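You operate a simulated robot arm through the tools that you are given. There is no shell and no other tool. Be economical: measure what you need, move in short steps, check, and stop when the job is done.

You are at the controls of a simulated robot arm. One attempt, no reset.

Task
Take the white flat strap coil from the top of the trolley and leave it on the cover plate there.

It is judged by the outcome, as a careful person would: the job done as asked, and still so three seconds after it is handed in. It fails if anything else is knocked over, pushed out of place, dropped, spilled or broken. A push-on lid holds only when it is set on centred and level and pressed home; a screw cap is set on level and turned clockwise until tight.

Robot
A 6-joint arm with a two-finger parallel gripper, fixed in place. Base frame: the origin is at the foot of the arm, x ahead of it, y to its left, z up; the work surface is at about z = 1.05. Lengths are in m, angles in rad, forces in N, time in s.
With the tool pointing down near the work surface it reaches from about 0.1 to 0.62 m from the base axis. Its first joint turns from -1.152 to 1.152 rad. Payload 2.9 kg.
Tool frame: the origin (TCP) lies between the finger pads and is the grasp point; the fingertips stand 0.03 m ahead of it; z points along the fingers, y is the line along which they close. Largest opening 0.11 m; finger width 0.02, thickness 0.01; the body of the gripper, 0.048 by 0.112 m, starts 0.055 m behind the TCP.
Orientation is that of the tool frame in the base frame, as a unit quaternion [x, y, z, w]. With the fingers straight down and closing along the base's y, the tool's x points along the base's -x, its y along +y and its z along -z.

Tools
- The arm moves only by the tool move_arm. Its argument "moves" is a list of rows, each an object (a shift or turn left out is 0, a gripper value left out holds the last) with "offset": the shift along the tool's x, y, z in units of 20 mm (1.0 is 20 mm), a list of three; "turn": the turn, a rotation vector about the tool's x, y, z in units of 6 degrees (1.0 is 6 degrees), a list of three; "jaw": the closure, from 0 (fully open) to 1 (shut). In form: [{"offset": [dx, dy, dz], "turn": [wx, wy, wz], "jaw": jaw}, ...]. A call has 1 to 12 rows; each row shifts and turns the commanded pose from where the row before left it, along the tool's axes as they then stand. A call with a number of a shift or a turn outside -1 to 1 is refused whole. A row lasts 0.2 s, in which the tool goes at most 0.05 m and 0.15 rad; a call with a longer step from one row to the next is refused whole, and so is a gripper value outside its range. A pose out of reach is approached as far as the arm can. The call stops where the force on the tool passes 40 N (or 10 N more than at its start, if that is more) or the arm is blocked; 0.2 s more then pass. Each finger travels about 0.108 m/s and halts on what it meets, pressing with about 40 N; the grip force reading is that of the motor and also rises with nothing between the fingers. The clock runs only during rows and for 0.2 s after the last one: add rows that do not move to give the fingers time. It gives the time, the measured TCP pose, the force on the tool (base axes), the opening and the grip force at its end, in the units of the frame above (readings bear some noise), and new pictures: "views" is both (left out), scene, wrist or none.
- Cameras (640 x 400 px; columns grow to the right, rows downward): "scene" is fixed at [0.0678, 0.4215, 1.4093]; the picture's right is [-0.85, -0.53, 0.00], its down [-0.18, 0.29, -0.94] and it looks along [0.50, -0.80, -0.34] (base axes); focal length 376 px, centre (320, 200). "wrist" rides on the gripper at [0.072, 0.017, -0.103] in the tool frame; the picture's right is [-0.23, 0.97, 0.00], its down [-0.76, -0.18, -0.62] and it looks along [-0.61, -0.14, 0.78] (tool axes); focal length 222 px, centre (320, 200). There is no depth. A picture from a camera that has moved, and an enlarged one, comes with that camera's place and axes in the base frame and with its lens.
- close_up(camera, box): a new picture of the part [left, top, right, bottom] of that camera's present view, enlarged. No time passes.
- sign_off(): hands the job in; it is judged then, once.

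Go step by step. Nothing tells you positions but the pictures and the camera data: compare them with the known pose of the tool, close in by small moves and look again before you grip or let go. The budget is 90 turns and 170 pictures, counting those below and the enlarged ones. Unless the task says otherwise, let go and move clear before handing in, and close with one line.

The tools are called after "Request:" as a command line: name --argument value ..., lists and objects as JSON in quotes. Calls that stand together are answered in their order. move_arm: Moves the arm, as the interface text tells. Its arguments: {"type":"object","properties":{"moves":{"type":"array","items":{"type":"object","properties":{"offset":{"type":"array","items":{"type":"number"}},"turn":{"type":"array","items":{"type":"number"}},"jaw":{"type":"number"}}}},"views":{"type":"string","enum":["both","scene","wrist","none"]}},"required":["moves"]} The other tools are called the same way: close_up (camera, box) takes an enlarged picture of a part of a camera's view; sign_off () hands the job in.

At the start:

```text
t: 0.0
tool_pos: [0.3789, -0.0795, 1.2658]
tool_rot: [-0.001, 1.0, -0.001, 0.001]
contact_force: [1.2, 0.1, 0.3]
finger_gap: 0.1099
grasp_force: 0.0
```

scene: 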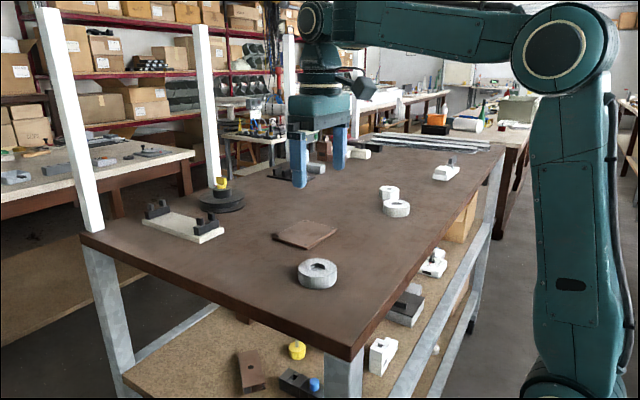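
wrist: 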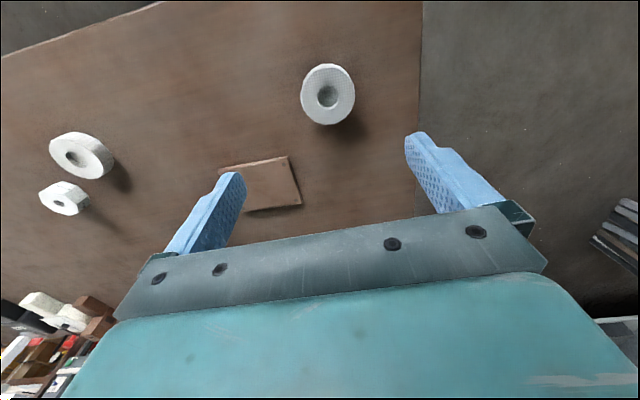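

I see several white rolls on the trolley top and a brown square plate. I'll enlarge the views to tell which roll is the flat strap coil.

Request:
close_up --camera "scene" --box '[260, 170, 430, 300]'

Request:
close_up --camera "wrist" --box '[20, 40, 380, 240]'

Request:
close_up --camera "scene" --box '[120, 130, 380, 260]'

```text
3.08 times, centred on (345, 235) of scene
camera zoom: at [0.0678, 0.4215, 1.4093], right [-0.85, -0.53, 0.0], down [-0.18, 0.29, -0.94], along [0.5, -0.8, -0.34], focal length 1156 px, centre (243, 92)
```

zoom: 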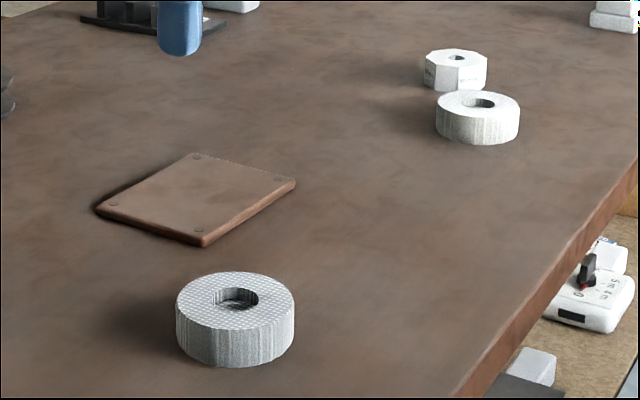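

```text
1.78 times, centred on (200, 140) of wrist
camera zoom: at [0.3062, -0.0633, 1.3682], right [0.23, 0.97, 0.0], down [0.76, -0.18, 0.62], along [0.61, -0.14, -0.78], focal length 395 px, centre (533, 307)
```

zoom: 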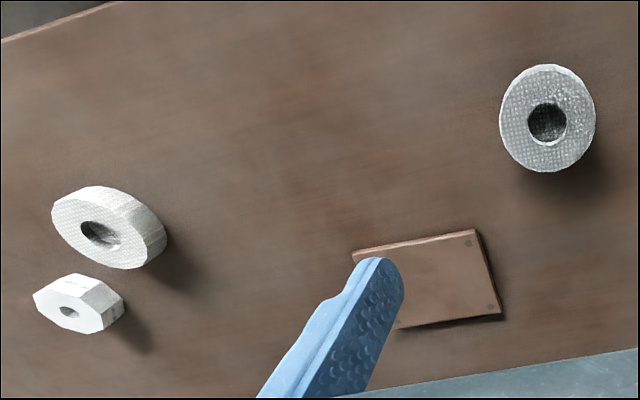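

```text
2.46 times, centred on (250, 195) of scene
camera zoom: at [0.0678, 0.4215, 1.4093], right [-0.85, -0.53, 0.0], down [-0.18, 0.29, -0.94], along [0.5, -0.8, -0.34], focal length 924 px, centre (492, 212)
```

zoom: 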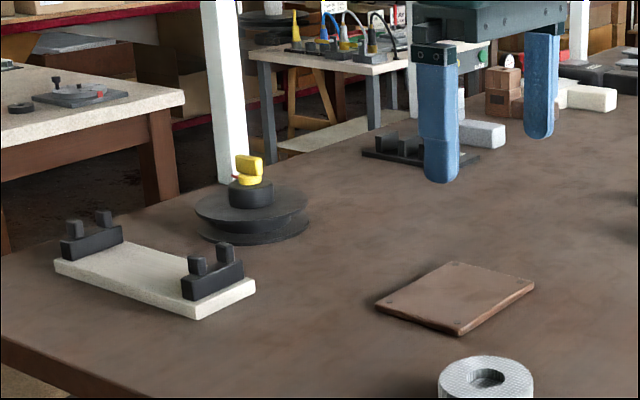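

Three roll-like candidates. I'll look closer at each.

Request:
close_up --camera "scene" --box '[370, 175, 420, 225]'

Request:
close_up --camera "scene" --box '[290, 250, 345, 295]'

Request:
close_up --camera "wrist" --box '[30, 120, 130, 220]'

Request:
close_up --camera "wrist" --box '[280, 45, 380, 145]'

```text
8.00 times, centred on (395, 200) of scene
camera zoom: at [0.0678, 0.4215, 1.4093], right [-0.85, -0.53, 0.0], down [-0.18, 0.29, -0.94], along [0.5, -0.8, -0.34], focal length 3005 px, centre (-280, 200)
```

zoom: 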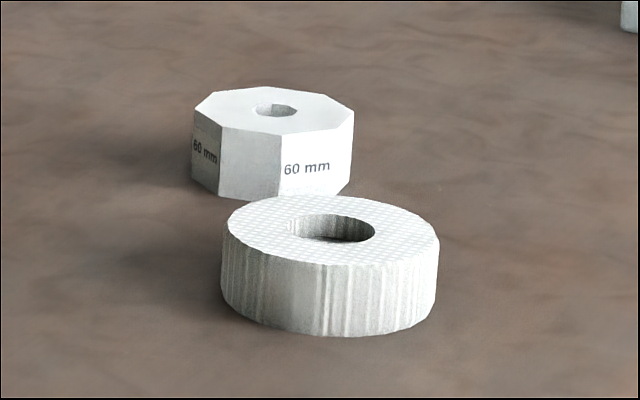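

```text
8.89 times, centred on (318, 272) of scene
camera zoom: at [0.0678, 0.4215, 1.4093], right [-0.85, -0.53, 0.0], down [-0.18, 0.29, -0.94], along [0.5, -0.8, -0.34], focal length 3338 px, centre (342, -444)
```

zoom: 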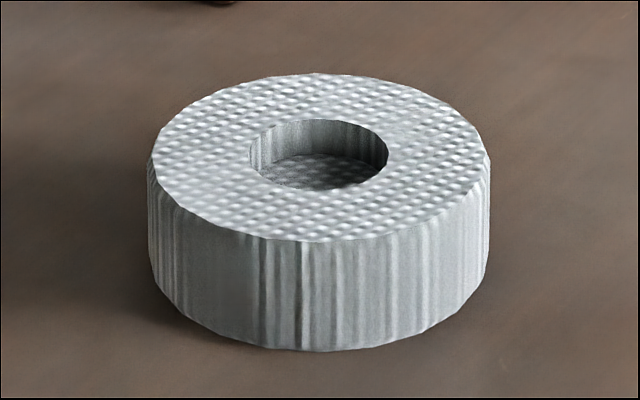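

```text
4.00 times, centred on (80, 170) of wrist
camera zoom: at [0.3062, -0.0633, 1.3682], right [0.23, 0.97, 0.0], down [0.76, -0.18, 0.62], along [0.61, -0.14, -0.78], focal length 888 px, centre (1280, 320)
```

zoom: 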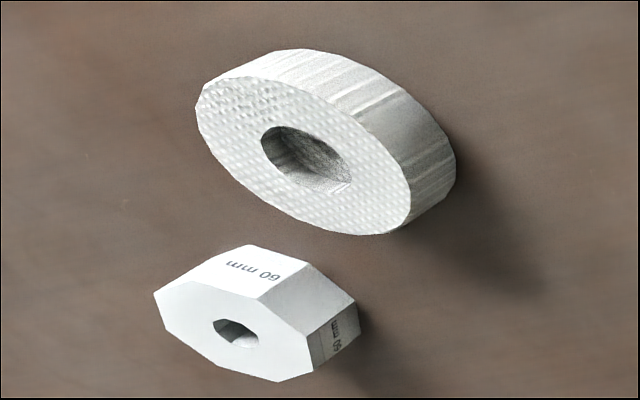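

```text
4.00 times, centred on (330, 95) of wrist
camera zoom: at [0.3062, -0.0633, 1.3682], right [0.23, 0.97, 0.0], down [0.76, -0.18, 0.62], along [0.61, -0.14, -0.78], focal length 888 px, centre (280, 620)
```

zoom: 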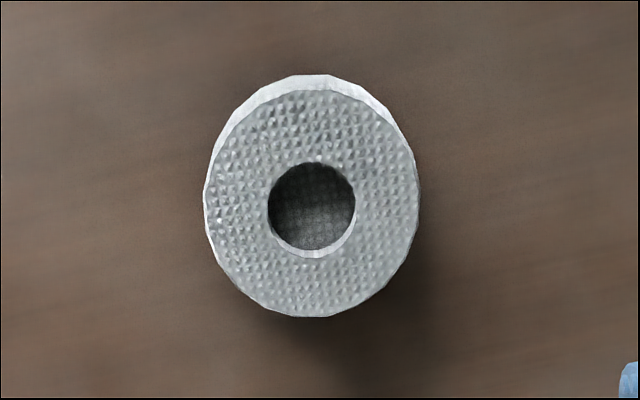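

The far round roll is white, while the near one is grey and the octagonal piece is a block marked "60 mm", so the target is the far round one. I put it at about (0.38, -0.45), roughly 69 mm across and 24 mm high. The cover plate is at about (0.494, -0.203). Next I turn the tool and travel above the coil.

Request:
move_arm --moves '[{"turn": [0, 0, 1], "jaw": 0}, {"turn": [0, 0, 1]}, {"turn": [0, 0, 1]}, {"turn": [0, 0, 1]}, {"turn": [0, 0, 1]}, {"turn": [0, 0, 1]}, {"turn": [0, 0, 1]}, {"turn": [0, 0, 1]}, {"offset": [-0.982, -0.885, 0]}, {"offset": [-0.982, -0.885, 0]}, {"offset": [-0.982, -0.885, 0]}, {"offset": [-0.982, -0.885, 0]}]' --views "none"

Request:
move_arm --moves '[{"offset": [-0.982, -0.885, 0]}, {"offset": [-0.982, -0.885, 0]}, {"offset": [-0.982, -0.885, 0]}, {"offset": [-0.982, -0.885, 0]}, {"offset": [-0.982, -0.885, 0]}, {"offset": [-0.982, -0.885, 0]}, {"offset": [-0.982, -0.885, 0]}, {"offset": [-0.982, -0.885, 0]}, {"offset": [-0.982, -0.885, 0]}, {"offset": [0, 0, 0]}, {"offset": [0, 0, 0]}]'

```text
t: 2.6
tool_pos: [0.3774, -0.1835, 1.2642]
tool_rot: [0.407, 0.914, 0.0, -0.001]
contact_force: [0.8, -0.2, -0.9]
finger_gap: 0.1103
grasp_force: 0.1
```

```text
t: 4.5
tool_pos: [0.3806, -0.3964, 1.2627]
tool_rot: [0.411, 0.912, -0.004, 0.009]
contact_force: [11.1, -5.6, -15.5]
finger_gap: 0.1098
grasp_force: 0.0
out of reach, approached as far as the arm can: row 9
stopped in row 9: the force on the tool passed its limit (the readings are from after the stop); the commanded pose is now the measured one
camera wrist: at [0.343, -0.3307, 1.3642], right [0.88, 0.48, 0.01], down [0.36, -0.68, 0.64], along [0.31, -0.56, -0.77], focal length 222 px, centre (320, 200)
```

scene: 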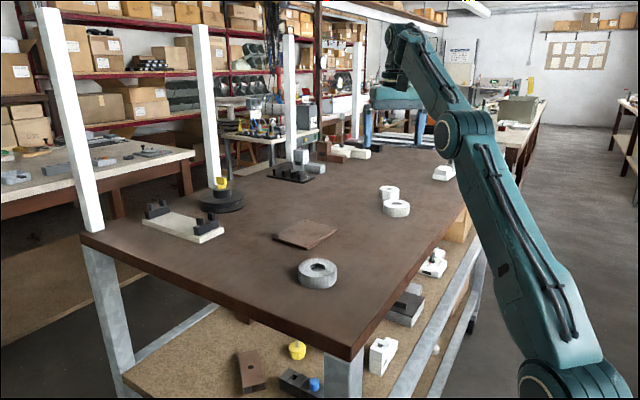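
wrist: 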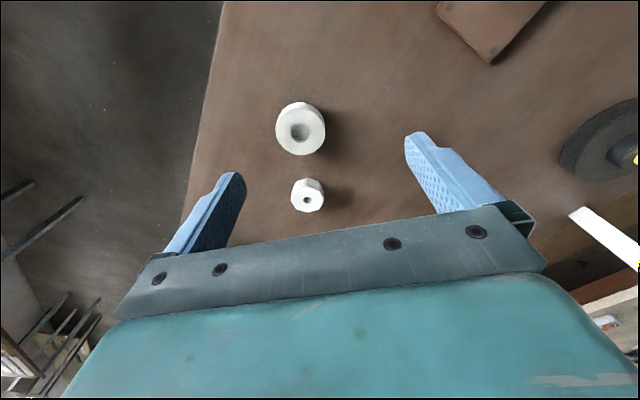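

The arm ran out of reach at this height. The coil fix at (0.379, -0.449) still holds, so I'll go lower here, staying above the coil, and then reach out.

Request:
move_arm --moves '[{"offset": [0, 0, 1]}, {"offset": [0, 0, 1]}, {"offset": [0, 0, 1]}, {"offset": [0, 0, 1]}, {"offset": [0, 0, 1]}, {"offset": [0, 0, 1]}, {}]' --views "none"

```text
t: 6.0
tool_pos: [0.3818, -0.3976, 1.1417]
tool_rot: [0.41, 0.912, -0.002, 0.007]
contact_force: [-0.3, 0.3, 0.0]
finger_gap: 0.1102
grasp_force: 0.0
```

Request:
move_arm --moves '[{"turn": [0.02, 0.137, 0]}, {"offset": [-0.9, -0.9, 0]}, {"offset": [-0.9, -0.9, 0]}, {}, {}]'

```text
t: 7.2
tool_pos: [0.3791, -0.4503, 1.1411]
tool_rot: [0.41, 0.912, -0.001, 0.0]
contact_force: [0.9, -0.5, -0.2]
finger_gap: 0.1098
grasp_force: 0.1
camera wrist: at [0.343, -0.3844, 1.2449], right [0.88, 0.48, 0.0], down [0.37, -0.69, 0.62], along [0.3, -0.55, -0.78], focal length 222 px, centre (320, 200)
```

scene: 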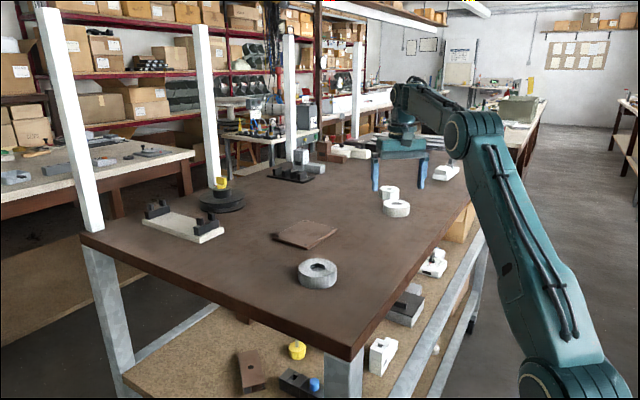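
wrist: 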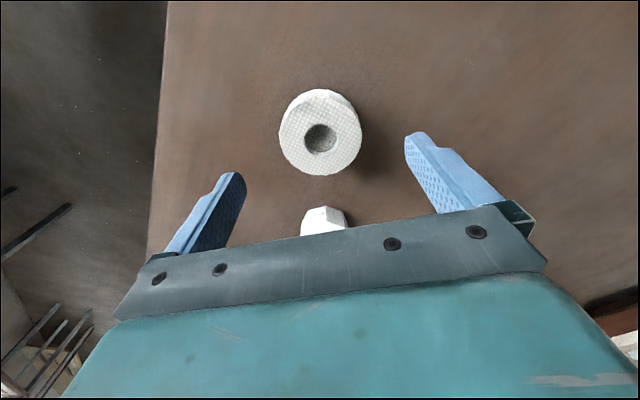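

The coil is centred between the fingers, and the block sits clear of them. I'm going down now.

Request:
move_arm --moves '[{"offset": [0, 0, 1]}, {"offset": [0, 0, 0.9]}, {"offset": [0, 0, 0.8]}, {}]'

Request:
close_up --camera "scene" --box '[350, 140, 450, 230]'

```text
t: 8.2
tool_pos: [0.3801, -0.4479, 1.0866]
tool_rot: [0.41, 0.912, 0.0, 0.0]
contact_force: [-0.6, -0.3, 0.1]
finger_gap: 0.1099
grasp_force: 0.0
camera wrist: at [0.3431, -0.383, 1.1902], right [0.88, 0.48, 0.0], down [0.37, -0.69, 0.62], along [0.3, -0.55, -0.78], focal length 222 px, centre (320, 200)
```

scene: 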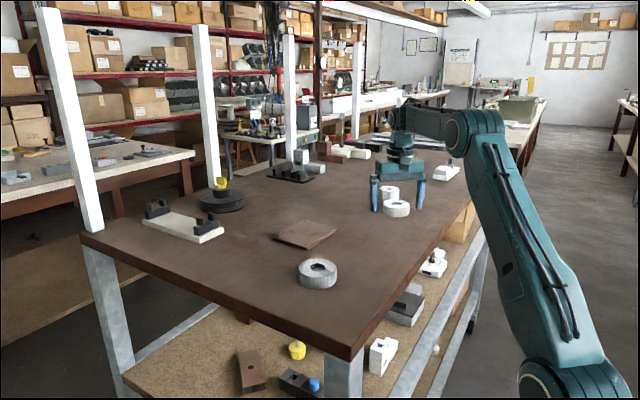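
wrist: 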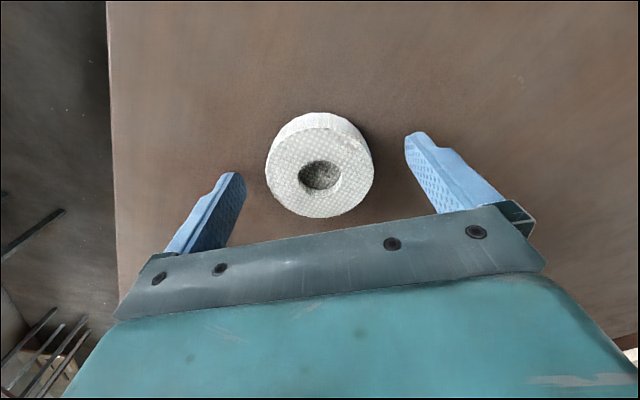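

```text
4.44 times, centred on (400, 185) of scene
camera zoom: at [0.0678, 0.4215, 1.4093], right [-0.85, -0.53, 0.0], down [-0.18, 0.29, -0.94], along [0.5, -0.8, -0.34], focal length 1669 px, centre (-36, 267)
```

zoom: 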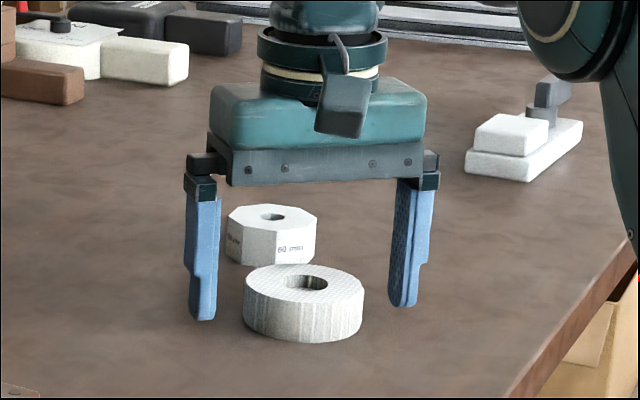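

The coil and TCP agree within about 2 mm. I'll lower 3 mm more and close.

Request:
move_arm --moves '[{"offset": [0, 0, 0.15]}, {"jaw": 0.25}, {"jaw": 0.4}, {"jaw": 0.6}, {}, {}]'

Request:
close_up --camera "scene" --box '[350, 140, 450, 230]'

```text
t: 9.7
tool_pos: [0.3791, -0.4494, 1.0852]
tool_rot: [0.41, 0.912, 0.0, 0.0]
contact_force: [0.9, -0.8, 0.2]
finger_gap: 0.0658
grasp_force: 39.8
camera wrist: at [0.3431, -0.3833, 1.1876], right [0.88, 0.48, 0.0], down [0.37, -0.69, 0.62], along [0.3, -0.55, -0.78], focal length 222 px, centre (320, 200)
```

scene: 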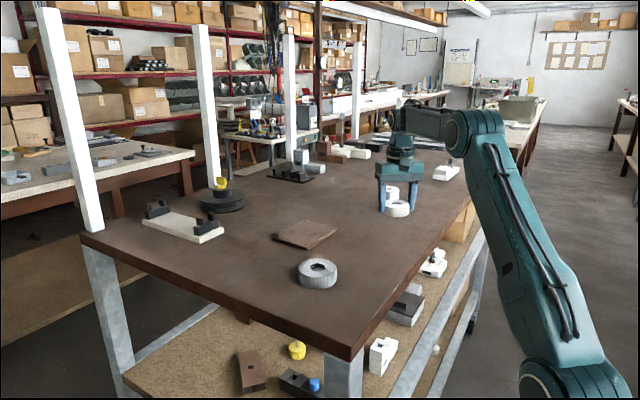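
wrist: 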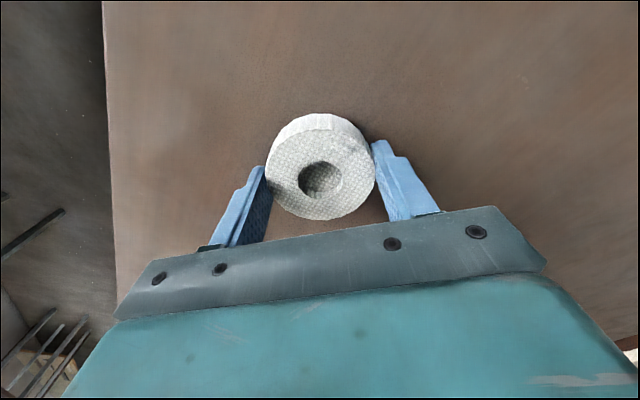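

```text
4.44 times, centred on (400, 185) of scene
camera zoom: at [0.0678, 0.4215, 1.4093], right [-0.85, -0.53, 0.0], down [-0.18, 0.29, -0.94], along [0.5, -0.8, -0.34], focal length 1669 px, centre (-36, 267)
```

zoom: 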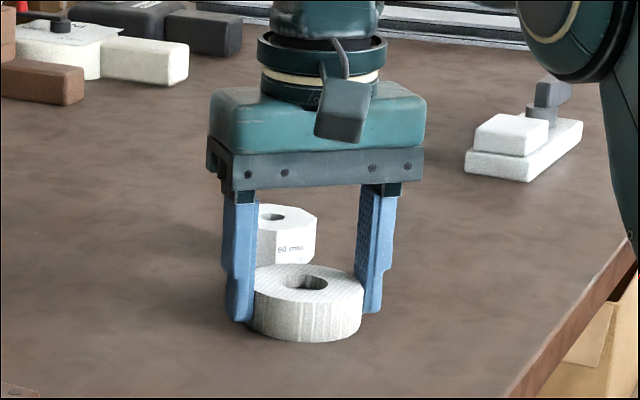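

The coil is gripped at 66 mm. Lifting and carrying it toward the plate.

Request:
move_arm --moves '[{"offset": [0, 0, -0.5]}, {"offset": [0, 0, -1]}, {"offset": [0, 0, -1]}, {"offset": [0, 0, -1]}, {"offset": [0, 0, -0.5]}, {}]' --views "wrist"

Request:
move_arm --moves '[{"offset": [0.414, 0.959, 0]}, {"offset": [0.414, 0.959, 0]}, {"offset": [0.414, 0.959, 0]}, {"offset": [0.414, 0.959, 0]}, {"offset": [0.414, 0.959, 0]}, {"offset": [0.414, 0.959, 0]}, {"offset": [0.414, 0.959, 0]}, {"offset": [0.414, 0.959, 0]}, {"offset": [0.414, 0.959, 0]}, {}]'

Request:
close_up --camera "scene" --box '[260, 170, 400, 270]'

```text
t: 11.1
tool_pos: [0.3791, -0.4489, 1.1652]
tool_rot: [0.41, 0.912, 0.0, 0.001]
contact_force: [0.2, -0.2, -0.5]
finger_gap: 0.0441
grasp_force: 0.0
camera wrist: at [0.3426, -0.3851, 1.2684], right [0.88, 0.48, 0.0], down [0.37, -0.69, 0.62], along [0.3, -0.55, -0.78], focal length 222 px, centre (320, 200)
```

wrist: 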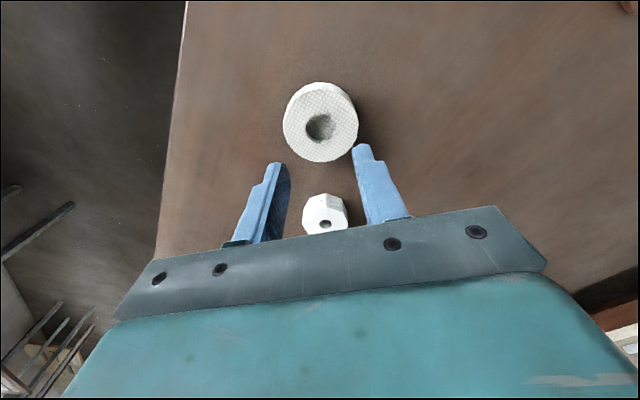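

```text
t: 13.2
tool_pos: [0.4576, -0.2797, 1.1644]
tool_rot: [0.411, 0.912, 0.001, 0.0]
contact_force: [0.4, -0.4, -0.4]
finger_gap: 0.0442
grasp_force: 0.0
camera wrist: at [0.4214, -0.2133, 1.2679], right [0.88, 0.48, 0.0], down [0.37, -0.69, 0.62], along [0.3, -0.55, -0.78], focal length 222 px, centre (320, 200)
```

scene: 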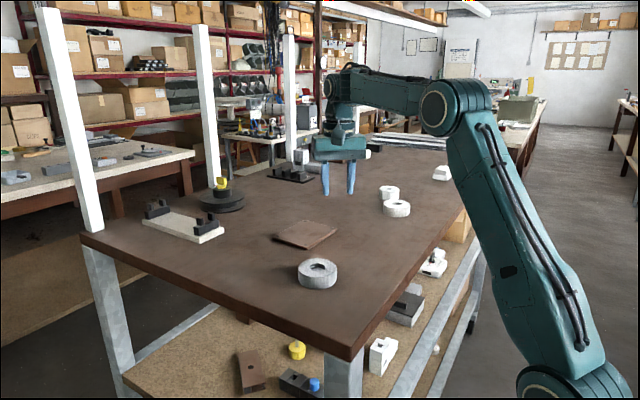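
wrist: 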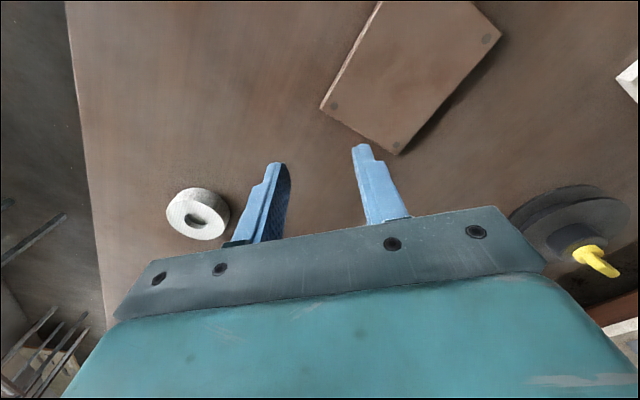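

```text
4.00 times, centred on (330, 220) of scene
camera zoom: at [0.0678, 0.4215, 1.4093], right [-0.85, -0.53, 0.0], down [-0.18, 0.29, -0.94], along [0.5, -0.8, -0.34], focal length 1502 px, centre (280, 120)
```

zoom: 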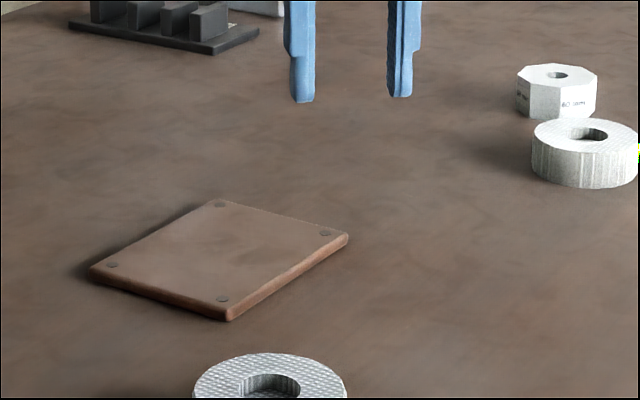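

The lift came up empty: the coil slipped out of the fingers and is still upright at its place, (0.377, -0.447), with nothing else disturbed. I'll go back open and grip lower, better centred and with full closure. Then I'll lift slowly.

Request:
move_arm --moves '[{"offset": [-0.414, -0.959, 0], "jaw": 0}, {"offset": [-0.414, -0.959, 0]}, {"offset": [-0.414, -0.959, 0]}, {"offset": [-0.414, -0.959, 0]}, {"offset": [-0.414, -0.959, 0]}, {"offset": [-0.414, -0.959, 0]}, {"offset": [-0.414, -0.959, 0]}, {"offset": [-0.414, -0.959, 0]}, {"offset": [-0.414, -0.959, 0]}, {"offset": [0.1, 0, 0]}, {}]' --views "wrist"

Request:
close_up --camera "wrist" --box '[260, 70, 380, 170]'

Request:
close_up --camera "scene" --box '[370, 175, 420, 225]'

```text
t: 15.7
tool_pos: [0.3775, -0.4478, 1.1639]
tool_rot: [0.41, 0.912, 0.001, 0.0]
contact_force: [-0.4, -0.2, -0.6]
finger_gap: 0.1099
grasp_force: 0.0
camera wrist: at [0.3408, -0.3824, 1.2685], right [0.88, 0.48, 0.0], down [0.37, -0.69, 0.62], along [0.3, -0.55, -0.78], focal length 222 px, centre (320, 200)
```

wrist: 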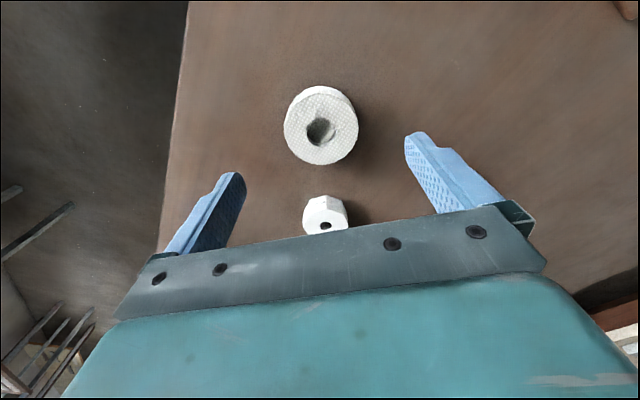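

```text
4.00 times, centred on (320, 120) of wrist
camera zoom: at [0.3408, -0.3824, 1.2685], right [0.88, 0.48, 0.0], down [0.37, -0.69, 0.62], along [0.3, -0.55, -0.78], focal length 888 px, centre (320, 520)
```

zoom: 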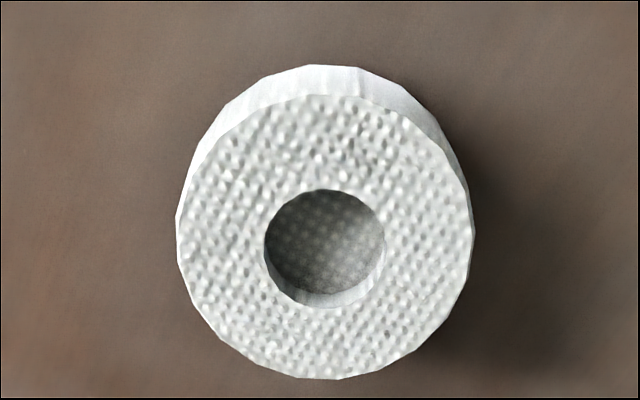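

```text
8.00 times, centred on (395, 200) of scene
camera zoom: at [0.0678, 0.4215, 1.4093], right [-0.85, -0.53, 0.0], down [-0.18, 0.29, -0.94], along [0.5, -0.8, -0.34], focal length 3005 px, centre (-280, 200)
```

zoom: 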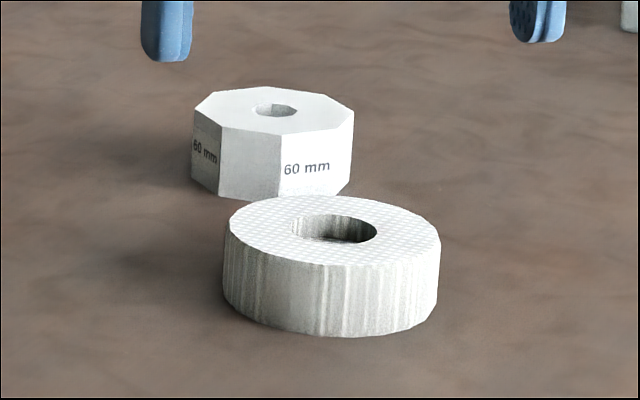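

Request:
move_arm --moves '[{"offset": [0, 0, 1]}, {"offset": [0, 0, 1]}, {"offset": [0, 0, 1]}, {"offset": [0, 0, 0.7]}, {"offset": [0, 0, 0.4]}, {}, {"jaw": 0.3}, {"jaw": 1}, {}, {}, {}]' --views "wrist"

Request:
close_up --camera "scene" --box '[370, 175, 420, 225]'

```text
t: 18.1
tool_pos: [0.3762, -0.4476, 1.0824]
tool_rot: [0.41, 0.912, 0.0, -0.001]
contact_force: [0.4, 0.2, 0.4]
finger_gap: 0.0656
grasp_force: 40.2
camera wrist: at [0.3409, -0.3821, 1.1867], right [0.88, 0.48, 0.0], down [0.37, -0.69, 0.62], along [0.3, -0.55, -0.78], focal length 222 px, centre (320, 200)
```

wrist: 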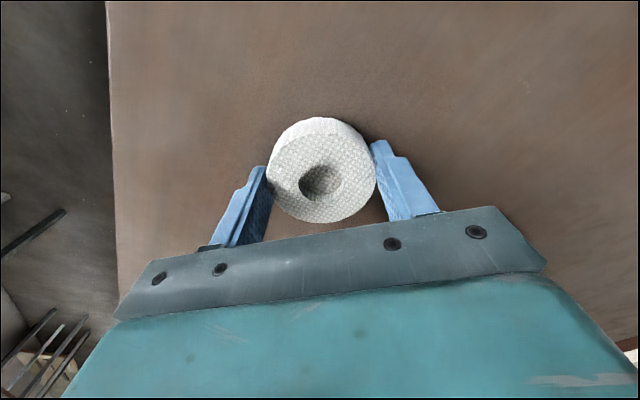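

```text
8.00 times, centred on (395, 200) of scene
camera zoom: at [0.0678, 0.4215, 1.4093], right [-0.85, -0.53, 0.0], down [-0.18, 0.29, -0.94], along [0.5, -0.8, -0.34], focal length 3005 px, centre (-280, 200)
```

zoom: 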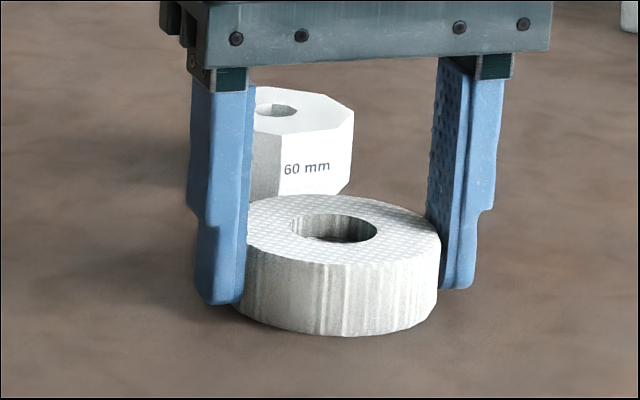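

Request:
move_arm --moves '[{"offset": [0, 0, -0.1]}, {"offset": [0, 0, -0.1]}, {"offset": [0, 0, -0.1]}, {"offset": [0, 0, -0.1]}, {}]' --views "none"

Request:
close_up --camera "scene" --box '[370, 175, 420, 225]'

```text
t: 19.2
tool_pos: [0.3773, -0.4458, 1.0907]
tool_rot: [0.409, 0.912, -0.001, 0.0]
contact_force: [-0.4, -0.2, -0.2]
finger_gap: 0.0657
grasp_force: 39.5
```

```text
8.00 times, centred on (395, 200) of scene
camera zoom: at [0.0678, 0.4215, 1.4093], right [-0.85, -0.53, 0.0], down [-0.18, 0.29, -0.94], along [0.5, -0.8, -0.34], focal length 3005 px, centre (-280, 200)
```

zoom: 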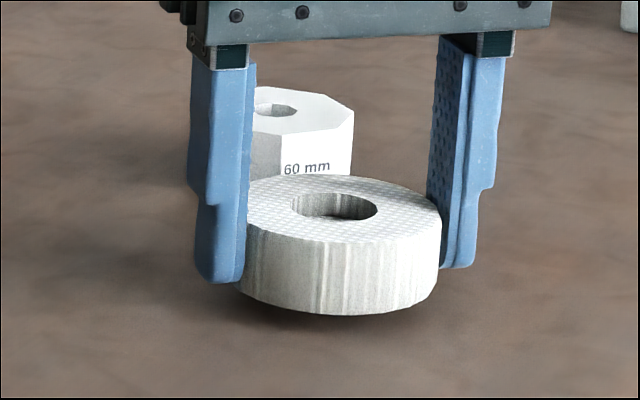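

The coil is following the fingers this time. I'll keep lifting gently and check for slip.

Request:
move_arm --moves '[{"offset": [0, 0, -0.2]}, {"offset": [0, 0, -0.2]}, {"offset": [0, 0, -0.2]}, {"offset": [0, 0, -0.2]}, {"offset": [0, 0, -0.2]}, {"offset": [0, 0, -0.2]}, {}]' --views "wrist"

Request:
close_up --camera "scene" --box '[370, 165, 420, 215]'

```text
t: 20.9
tool_pos: [0.3765, -0.4463, 1.1138]
tool_rot: [0.41, 0.912, 0.0, -0.001]
contact_force: [0.0, -0.8, -0.9]
finger_gap: 0.066
grasp_force: 39.6
camera wrist: at [0.3411, -0.3815, 1.2181], right [0.88, 0.48, 0.0], down [0.37, -0.69, 0.62], along [0.3, -0.55, -0.78], focal length 222 px, centre (320, 200)
```

wrist: 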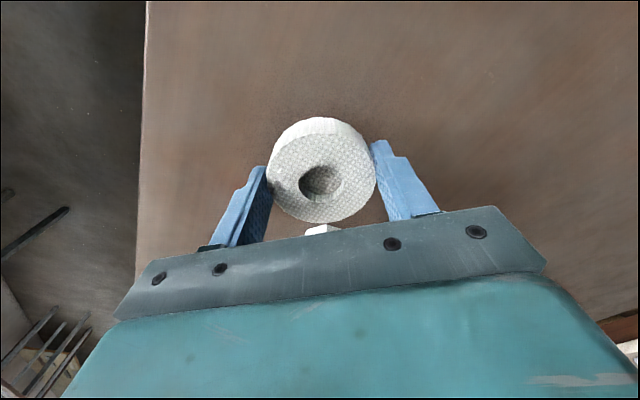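

```text
8.00 times, centred on (395, 190) of scene
camera zoom: at [0.0678, 0.4215, 1.4093], right [-0.85, -0.53, 0.0], down [-0.18, 0.29, -0.94], along [0.5, -0.8, -0.34], focal length 3005 px, centre (-280, 280)
```

zoom: 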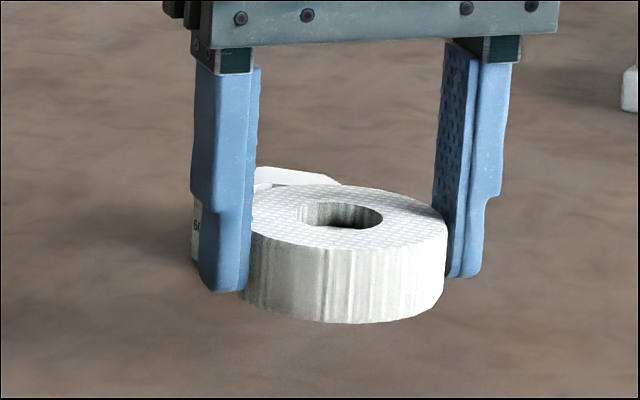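

The coil is held firmly. Carrying it smoothly toward the plate, low and with soft starts.

Request:
move_arm --moves '[{"offset": [0.06, 0.15, -0.2]}, {"offset": [0.12, 0.3, -0.2]}, {"offset": [0.2, 0.5, -0.2]}, {"offset": [0.28, 0.7, 0]}, {"offset": [0.32, 0.8, 0]}, {"offset": [0.32, 0.8, 0]}, {"offset": [0.32, 0.8, 0]}, {"offset": [0.32, 0.8, 0]}, {"offset": [0.24, 0.6, 0]}, {"offset": [0.2, 0.4, 0]}, {"offset": [0.06, 0.15, 0]}, {}]' --views "both"

```text
t: 23.4
tool_pos: [0.4343, -0.3308, 1.1276]
tool_rot: [0.41, 0.912, 0.0, 0.0]
contact_force: [0.2, 0.1, -0.8]
finger_gap: 0.0657
grasp_force: 39.7
camera wrist: at [0.3983, -0.2652, 1.23], right [0.88, 0.48, 0.0], down [0.37, -0.69, 0.62], along [0.3, -0.55, -0.78], focal length 222 px, centre (320, 200)
```

scene: 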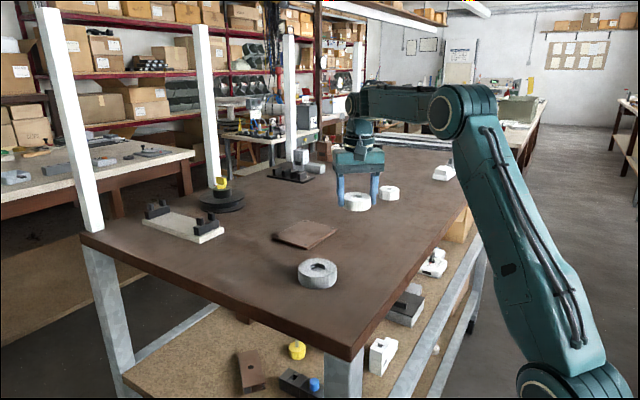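
wrist: 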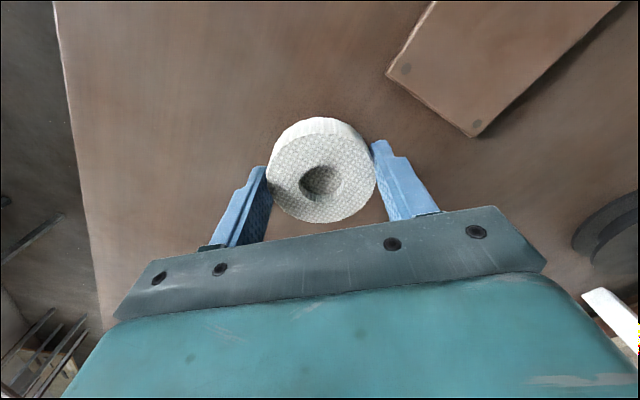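

Request:
move_arm --moves '[{"offset": [0.06, 0.15, 0]}, {"offset": [0.14, 0.35, 0]}, {"offset": [0.25, 0.6, 0]}, {"offset": [0.32, 0.8, 0]}, {"offset": [0.32, 0.8, 0]}, {"offset": [0.32, 0.8, 0]}, {"offset": [0.32, 0.8, 0]}, {"offset": [0.32, 0.8, 0]}, {"offset": [0.3, 0.7, 0]}, {"offset": [0.2, 0.5, 0]}, {"offset": [0.1, 0.2, 0]}, {}]' --views "both"

Request:
close_up --camera "scene" --box '[260, 180, 360, 260]'

```text
t: 26.1
tool_pos: [0.4976, -0.205, 1.1266]
tool_rot: [0.41, 0.912, 0.001, 0.001]
contact_force: [0.2, -0.1, -1.2]
finger_gap: 0.0658
grasp_force: 40.2
camera wrist: at [0.4602, -0.14, 1.2295], right [0.88, 0.48, 0.0], down [0.37, -0.69, 0.62], along [0.3, -0.55, -0.78], focal length 222 px, centre (320, 200)
```

scene: 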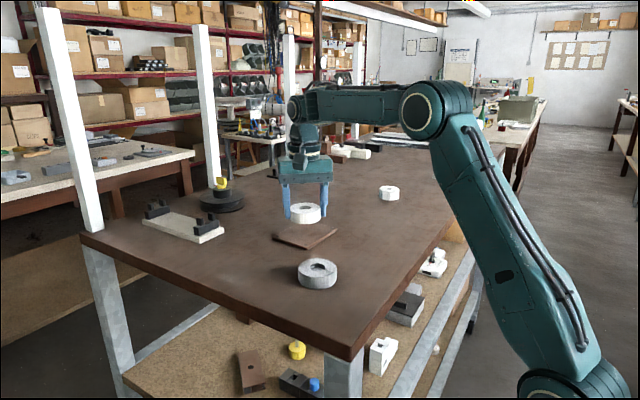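
wrist: 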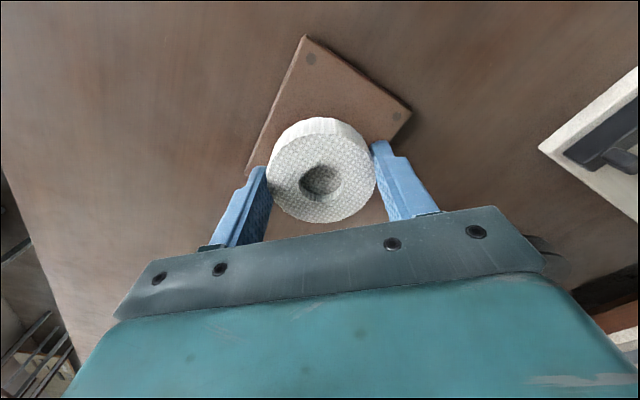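

```text
5.00 times, centred on (310, 220) of scene
camera zoom: at [0.0678, 0.4215, 1.4093], right [-0.85, -0.53, 0.0], down [-0.18, 0.29, -0.94], along [0.5, -0.8, -0.34], focal length 1878 px, centre (370, 100)
```

zoom: 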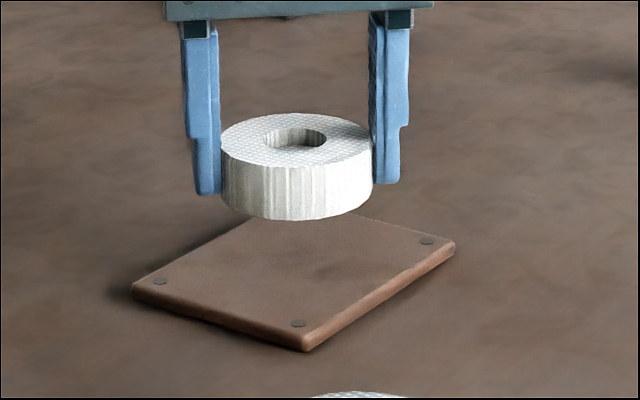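

The coil is centred over the plate, whose centre I put at about (0.498, -0.206). I'm lowering to just above it.

Request:
move_arm --moves '[{"offset": [-0.07, -0.06, 0.2]}, {"offset": [0, 0, 0.3]}, {"offset": [0, 0, 0.3]}, {"offset": [0, 0, 0.3]}, {"offset": [0, 0, 0.2]}, {"offset": [0, 0, 0.2]}, {"offset": [0, 0, 0.1]}, {}]' --views "wrist"

Request:
close_up --camera "scene" --box '[260, 180, 360, 260]'

```text
t: 27.9
tool_pos: [0.4967, -0.2064, 1.0942]
tool_rot: [0.41, 0.912, -0.002, 0.0]
contact_force: [-0.1, 0.3, -0.4]
finger_gap: 0.0659
grasp_force: 39.9
camera wrist: at [0.4606, -0.1419, 1.1977], right [0.88, 0.48, 0.0], down [0.37, -0.69, 0.62], along [0.3, -0.55, -0.78], focal length 222 px, centre (320, 200)
```

wrist: 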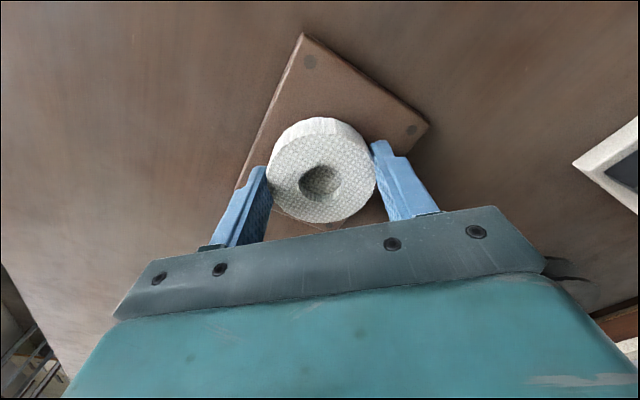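

```text
5.00 times, centred on (310, 220) of scene
camera zoom: at [0.0678, 0.4215, 1.4093], right [-0.85, -0.53, 0.0], down [-0.18, 0.29, -0.94], along [0.5, -0.8, -0.34], focal length 1878 px, centre (370, 100)
```

zoom: 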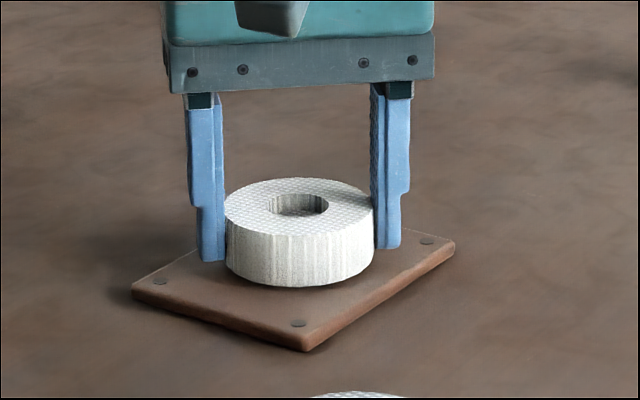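

Close to touchdown and well centred. I'll lower in very small steps and watch the force.

Request:
move_arm --moves '[{"offset": [0, 0, 0.05]}, {"offset": [0, 0, 0.05]}, {}]' --views "none"

Request:
move_arm --moves '[{"offset": [0, 0, 0.05]}, {}]' --views "none"

Request:
close_up --camera "scene" --box '[280, 200, 350, 256]'

```text
t: 28.6
tool_pos: [0.4966, -0.2071, 1.0914]
tool_rot: [0.41, 0.912, -0.001, 0.0]
contact_force: [-0.6, -0.1, -0.8]
finger_gap: 0.0657
grasp_force: 40.2
```

```text
t: 29.2
tool_pos: [0.4973, -0.2078, 1.0911]
tool_rot: [0.41, 0.912, 0.0, 0.001]
contact_force: [0.3, -1.3, 3.3]
finger_gap: 0.0656
grasp_force: 40.3
```

```text
7.14 times, centred on (315, 228) of scene
camera zoom: at [0.0677, 0.4215, 1.4093], right [-0.85, -0.53, 0.0], down [-0.18, 0.29, -0.94], along [0.5, -0.8, -0.34], focal length 2683 px, centre (356, 0)
```

zoom: 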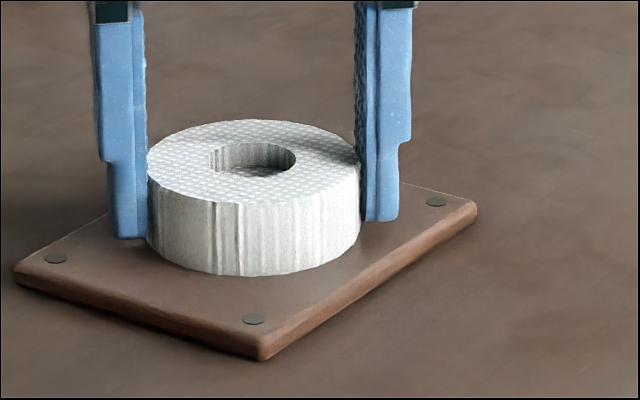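

There is light contact, so the coil rests on the plate. I'll open gently and rise straight up.

Request:
move_arm --moves '[{"jaw": 0.38}, {"jaw": 0.3}, {"jaw": 0.2}, {"jaw": 0.1}, {}, {"offset": [0, 0, -0.3]}, {"offset": [0, 0, -0.6]}, {"offset": [0, 0, -1]}, {"offset": [0, 0, -1]}, {"offset": [0, 0, -1]}, {}, {}]'

Request:
close_up --camera "scene" --box '[260, 180, 360, 260]'

```text
t: 31.9
tool_pos: [0.4964, -0.2071, 1.1681]
tool_rot: [0.41, 0.912, 0.0, 0.0]
contact_force: [0.0, -0.7, 0.0]
finger_gap: 0.0988
grasp_force: 0.0
camera wrist: at [0.4605, -0.1419, 1.2726], right [0.88, 0.48, 0.0], down [0.37, -0.69, 0.62], along [0.3, -0.55, -0.78], focal length 222 px, centre (320, 200)
```

scene: 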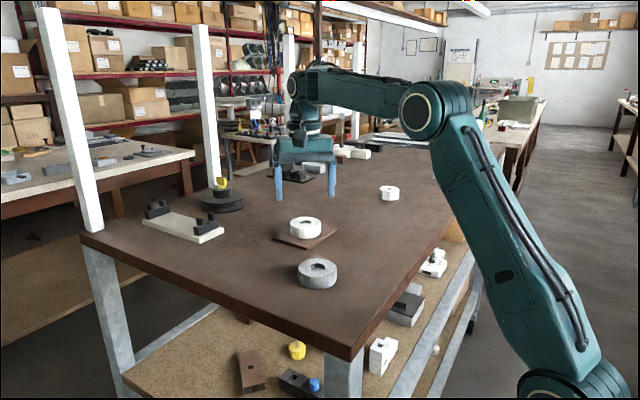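
wrist: 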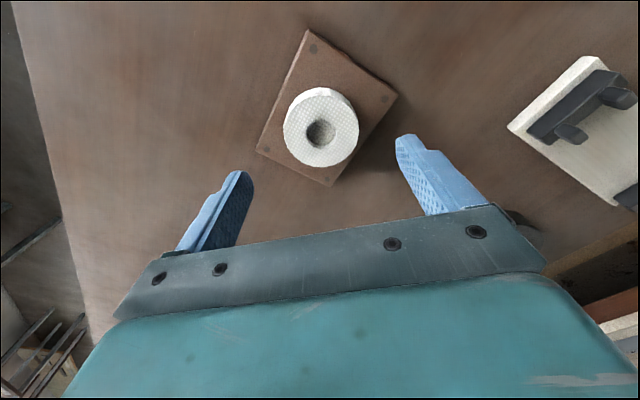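

```text
5.00 times, centred on (310, 220) of scene
camera zoom: at [0.0678, 0.4215, 1.4093], right [-0.85, -0.53, 0.0], down [-0.18, 0.29, -0.94], along [0.5, -0.8, -0.34], focal length 1878 px, centre (370, 100)
```

zoom: 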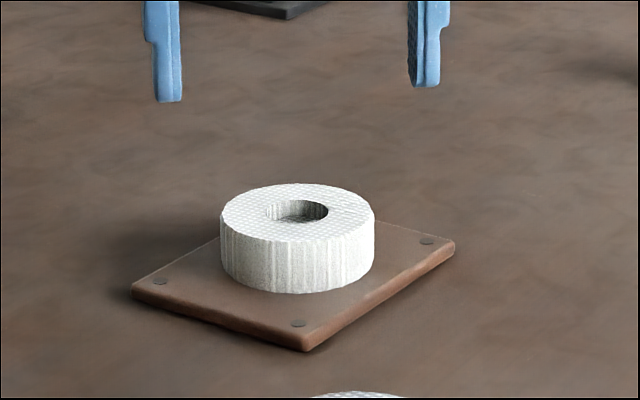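

The coil sits flat on the cover plate, the plate has not moved, and the gripper is clear. Handing in.

Request:
sign_off

```text
The job is handed in.
```

The white flat strap coil is lying flat on the cover plate with the gripper clear of it. My first grip slipped on the lift, but the coil stayed upright in place, and I saw nothing else disturbed.
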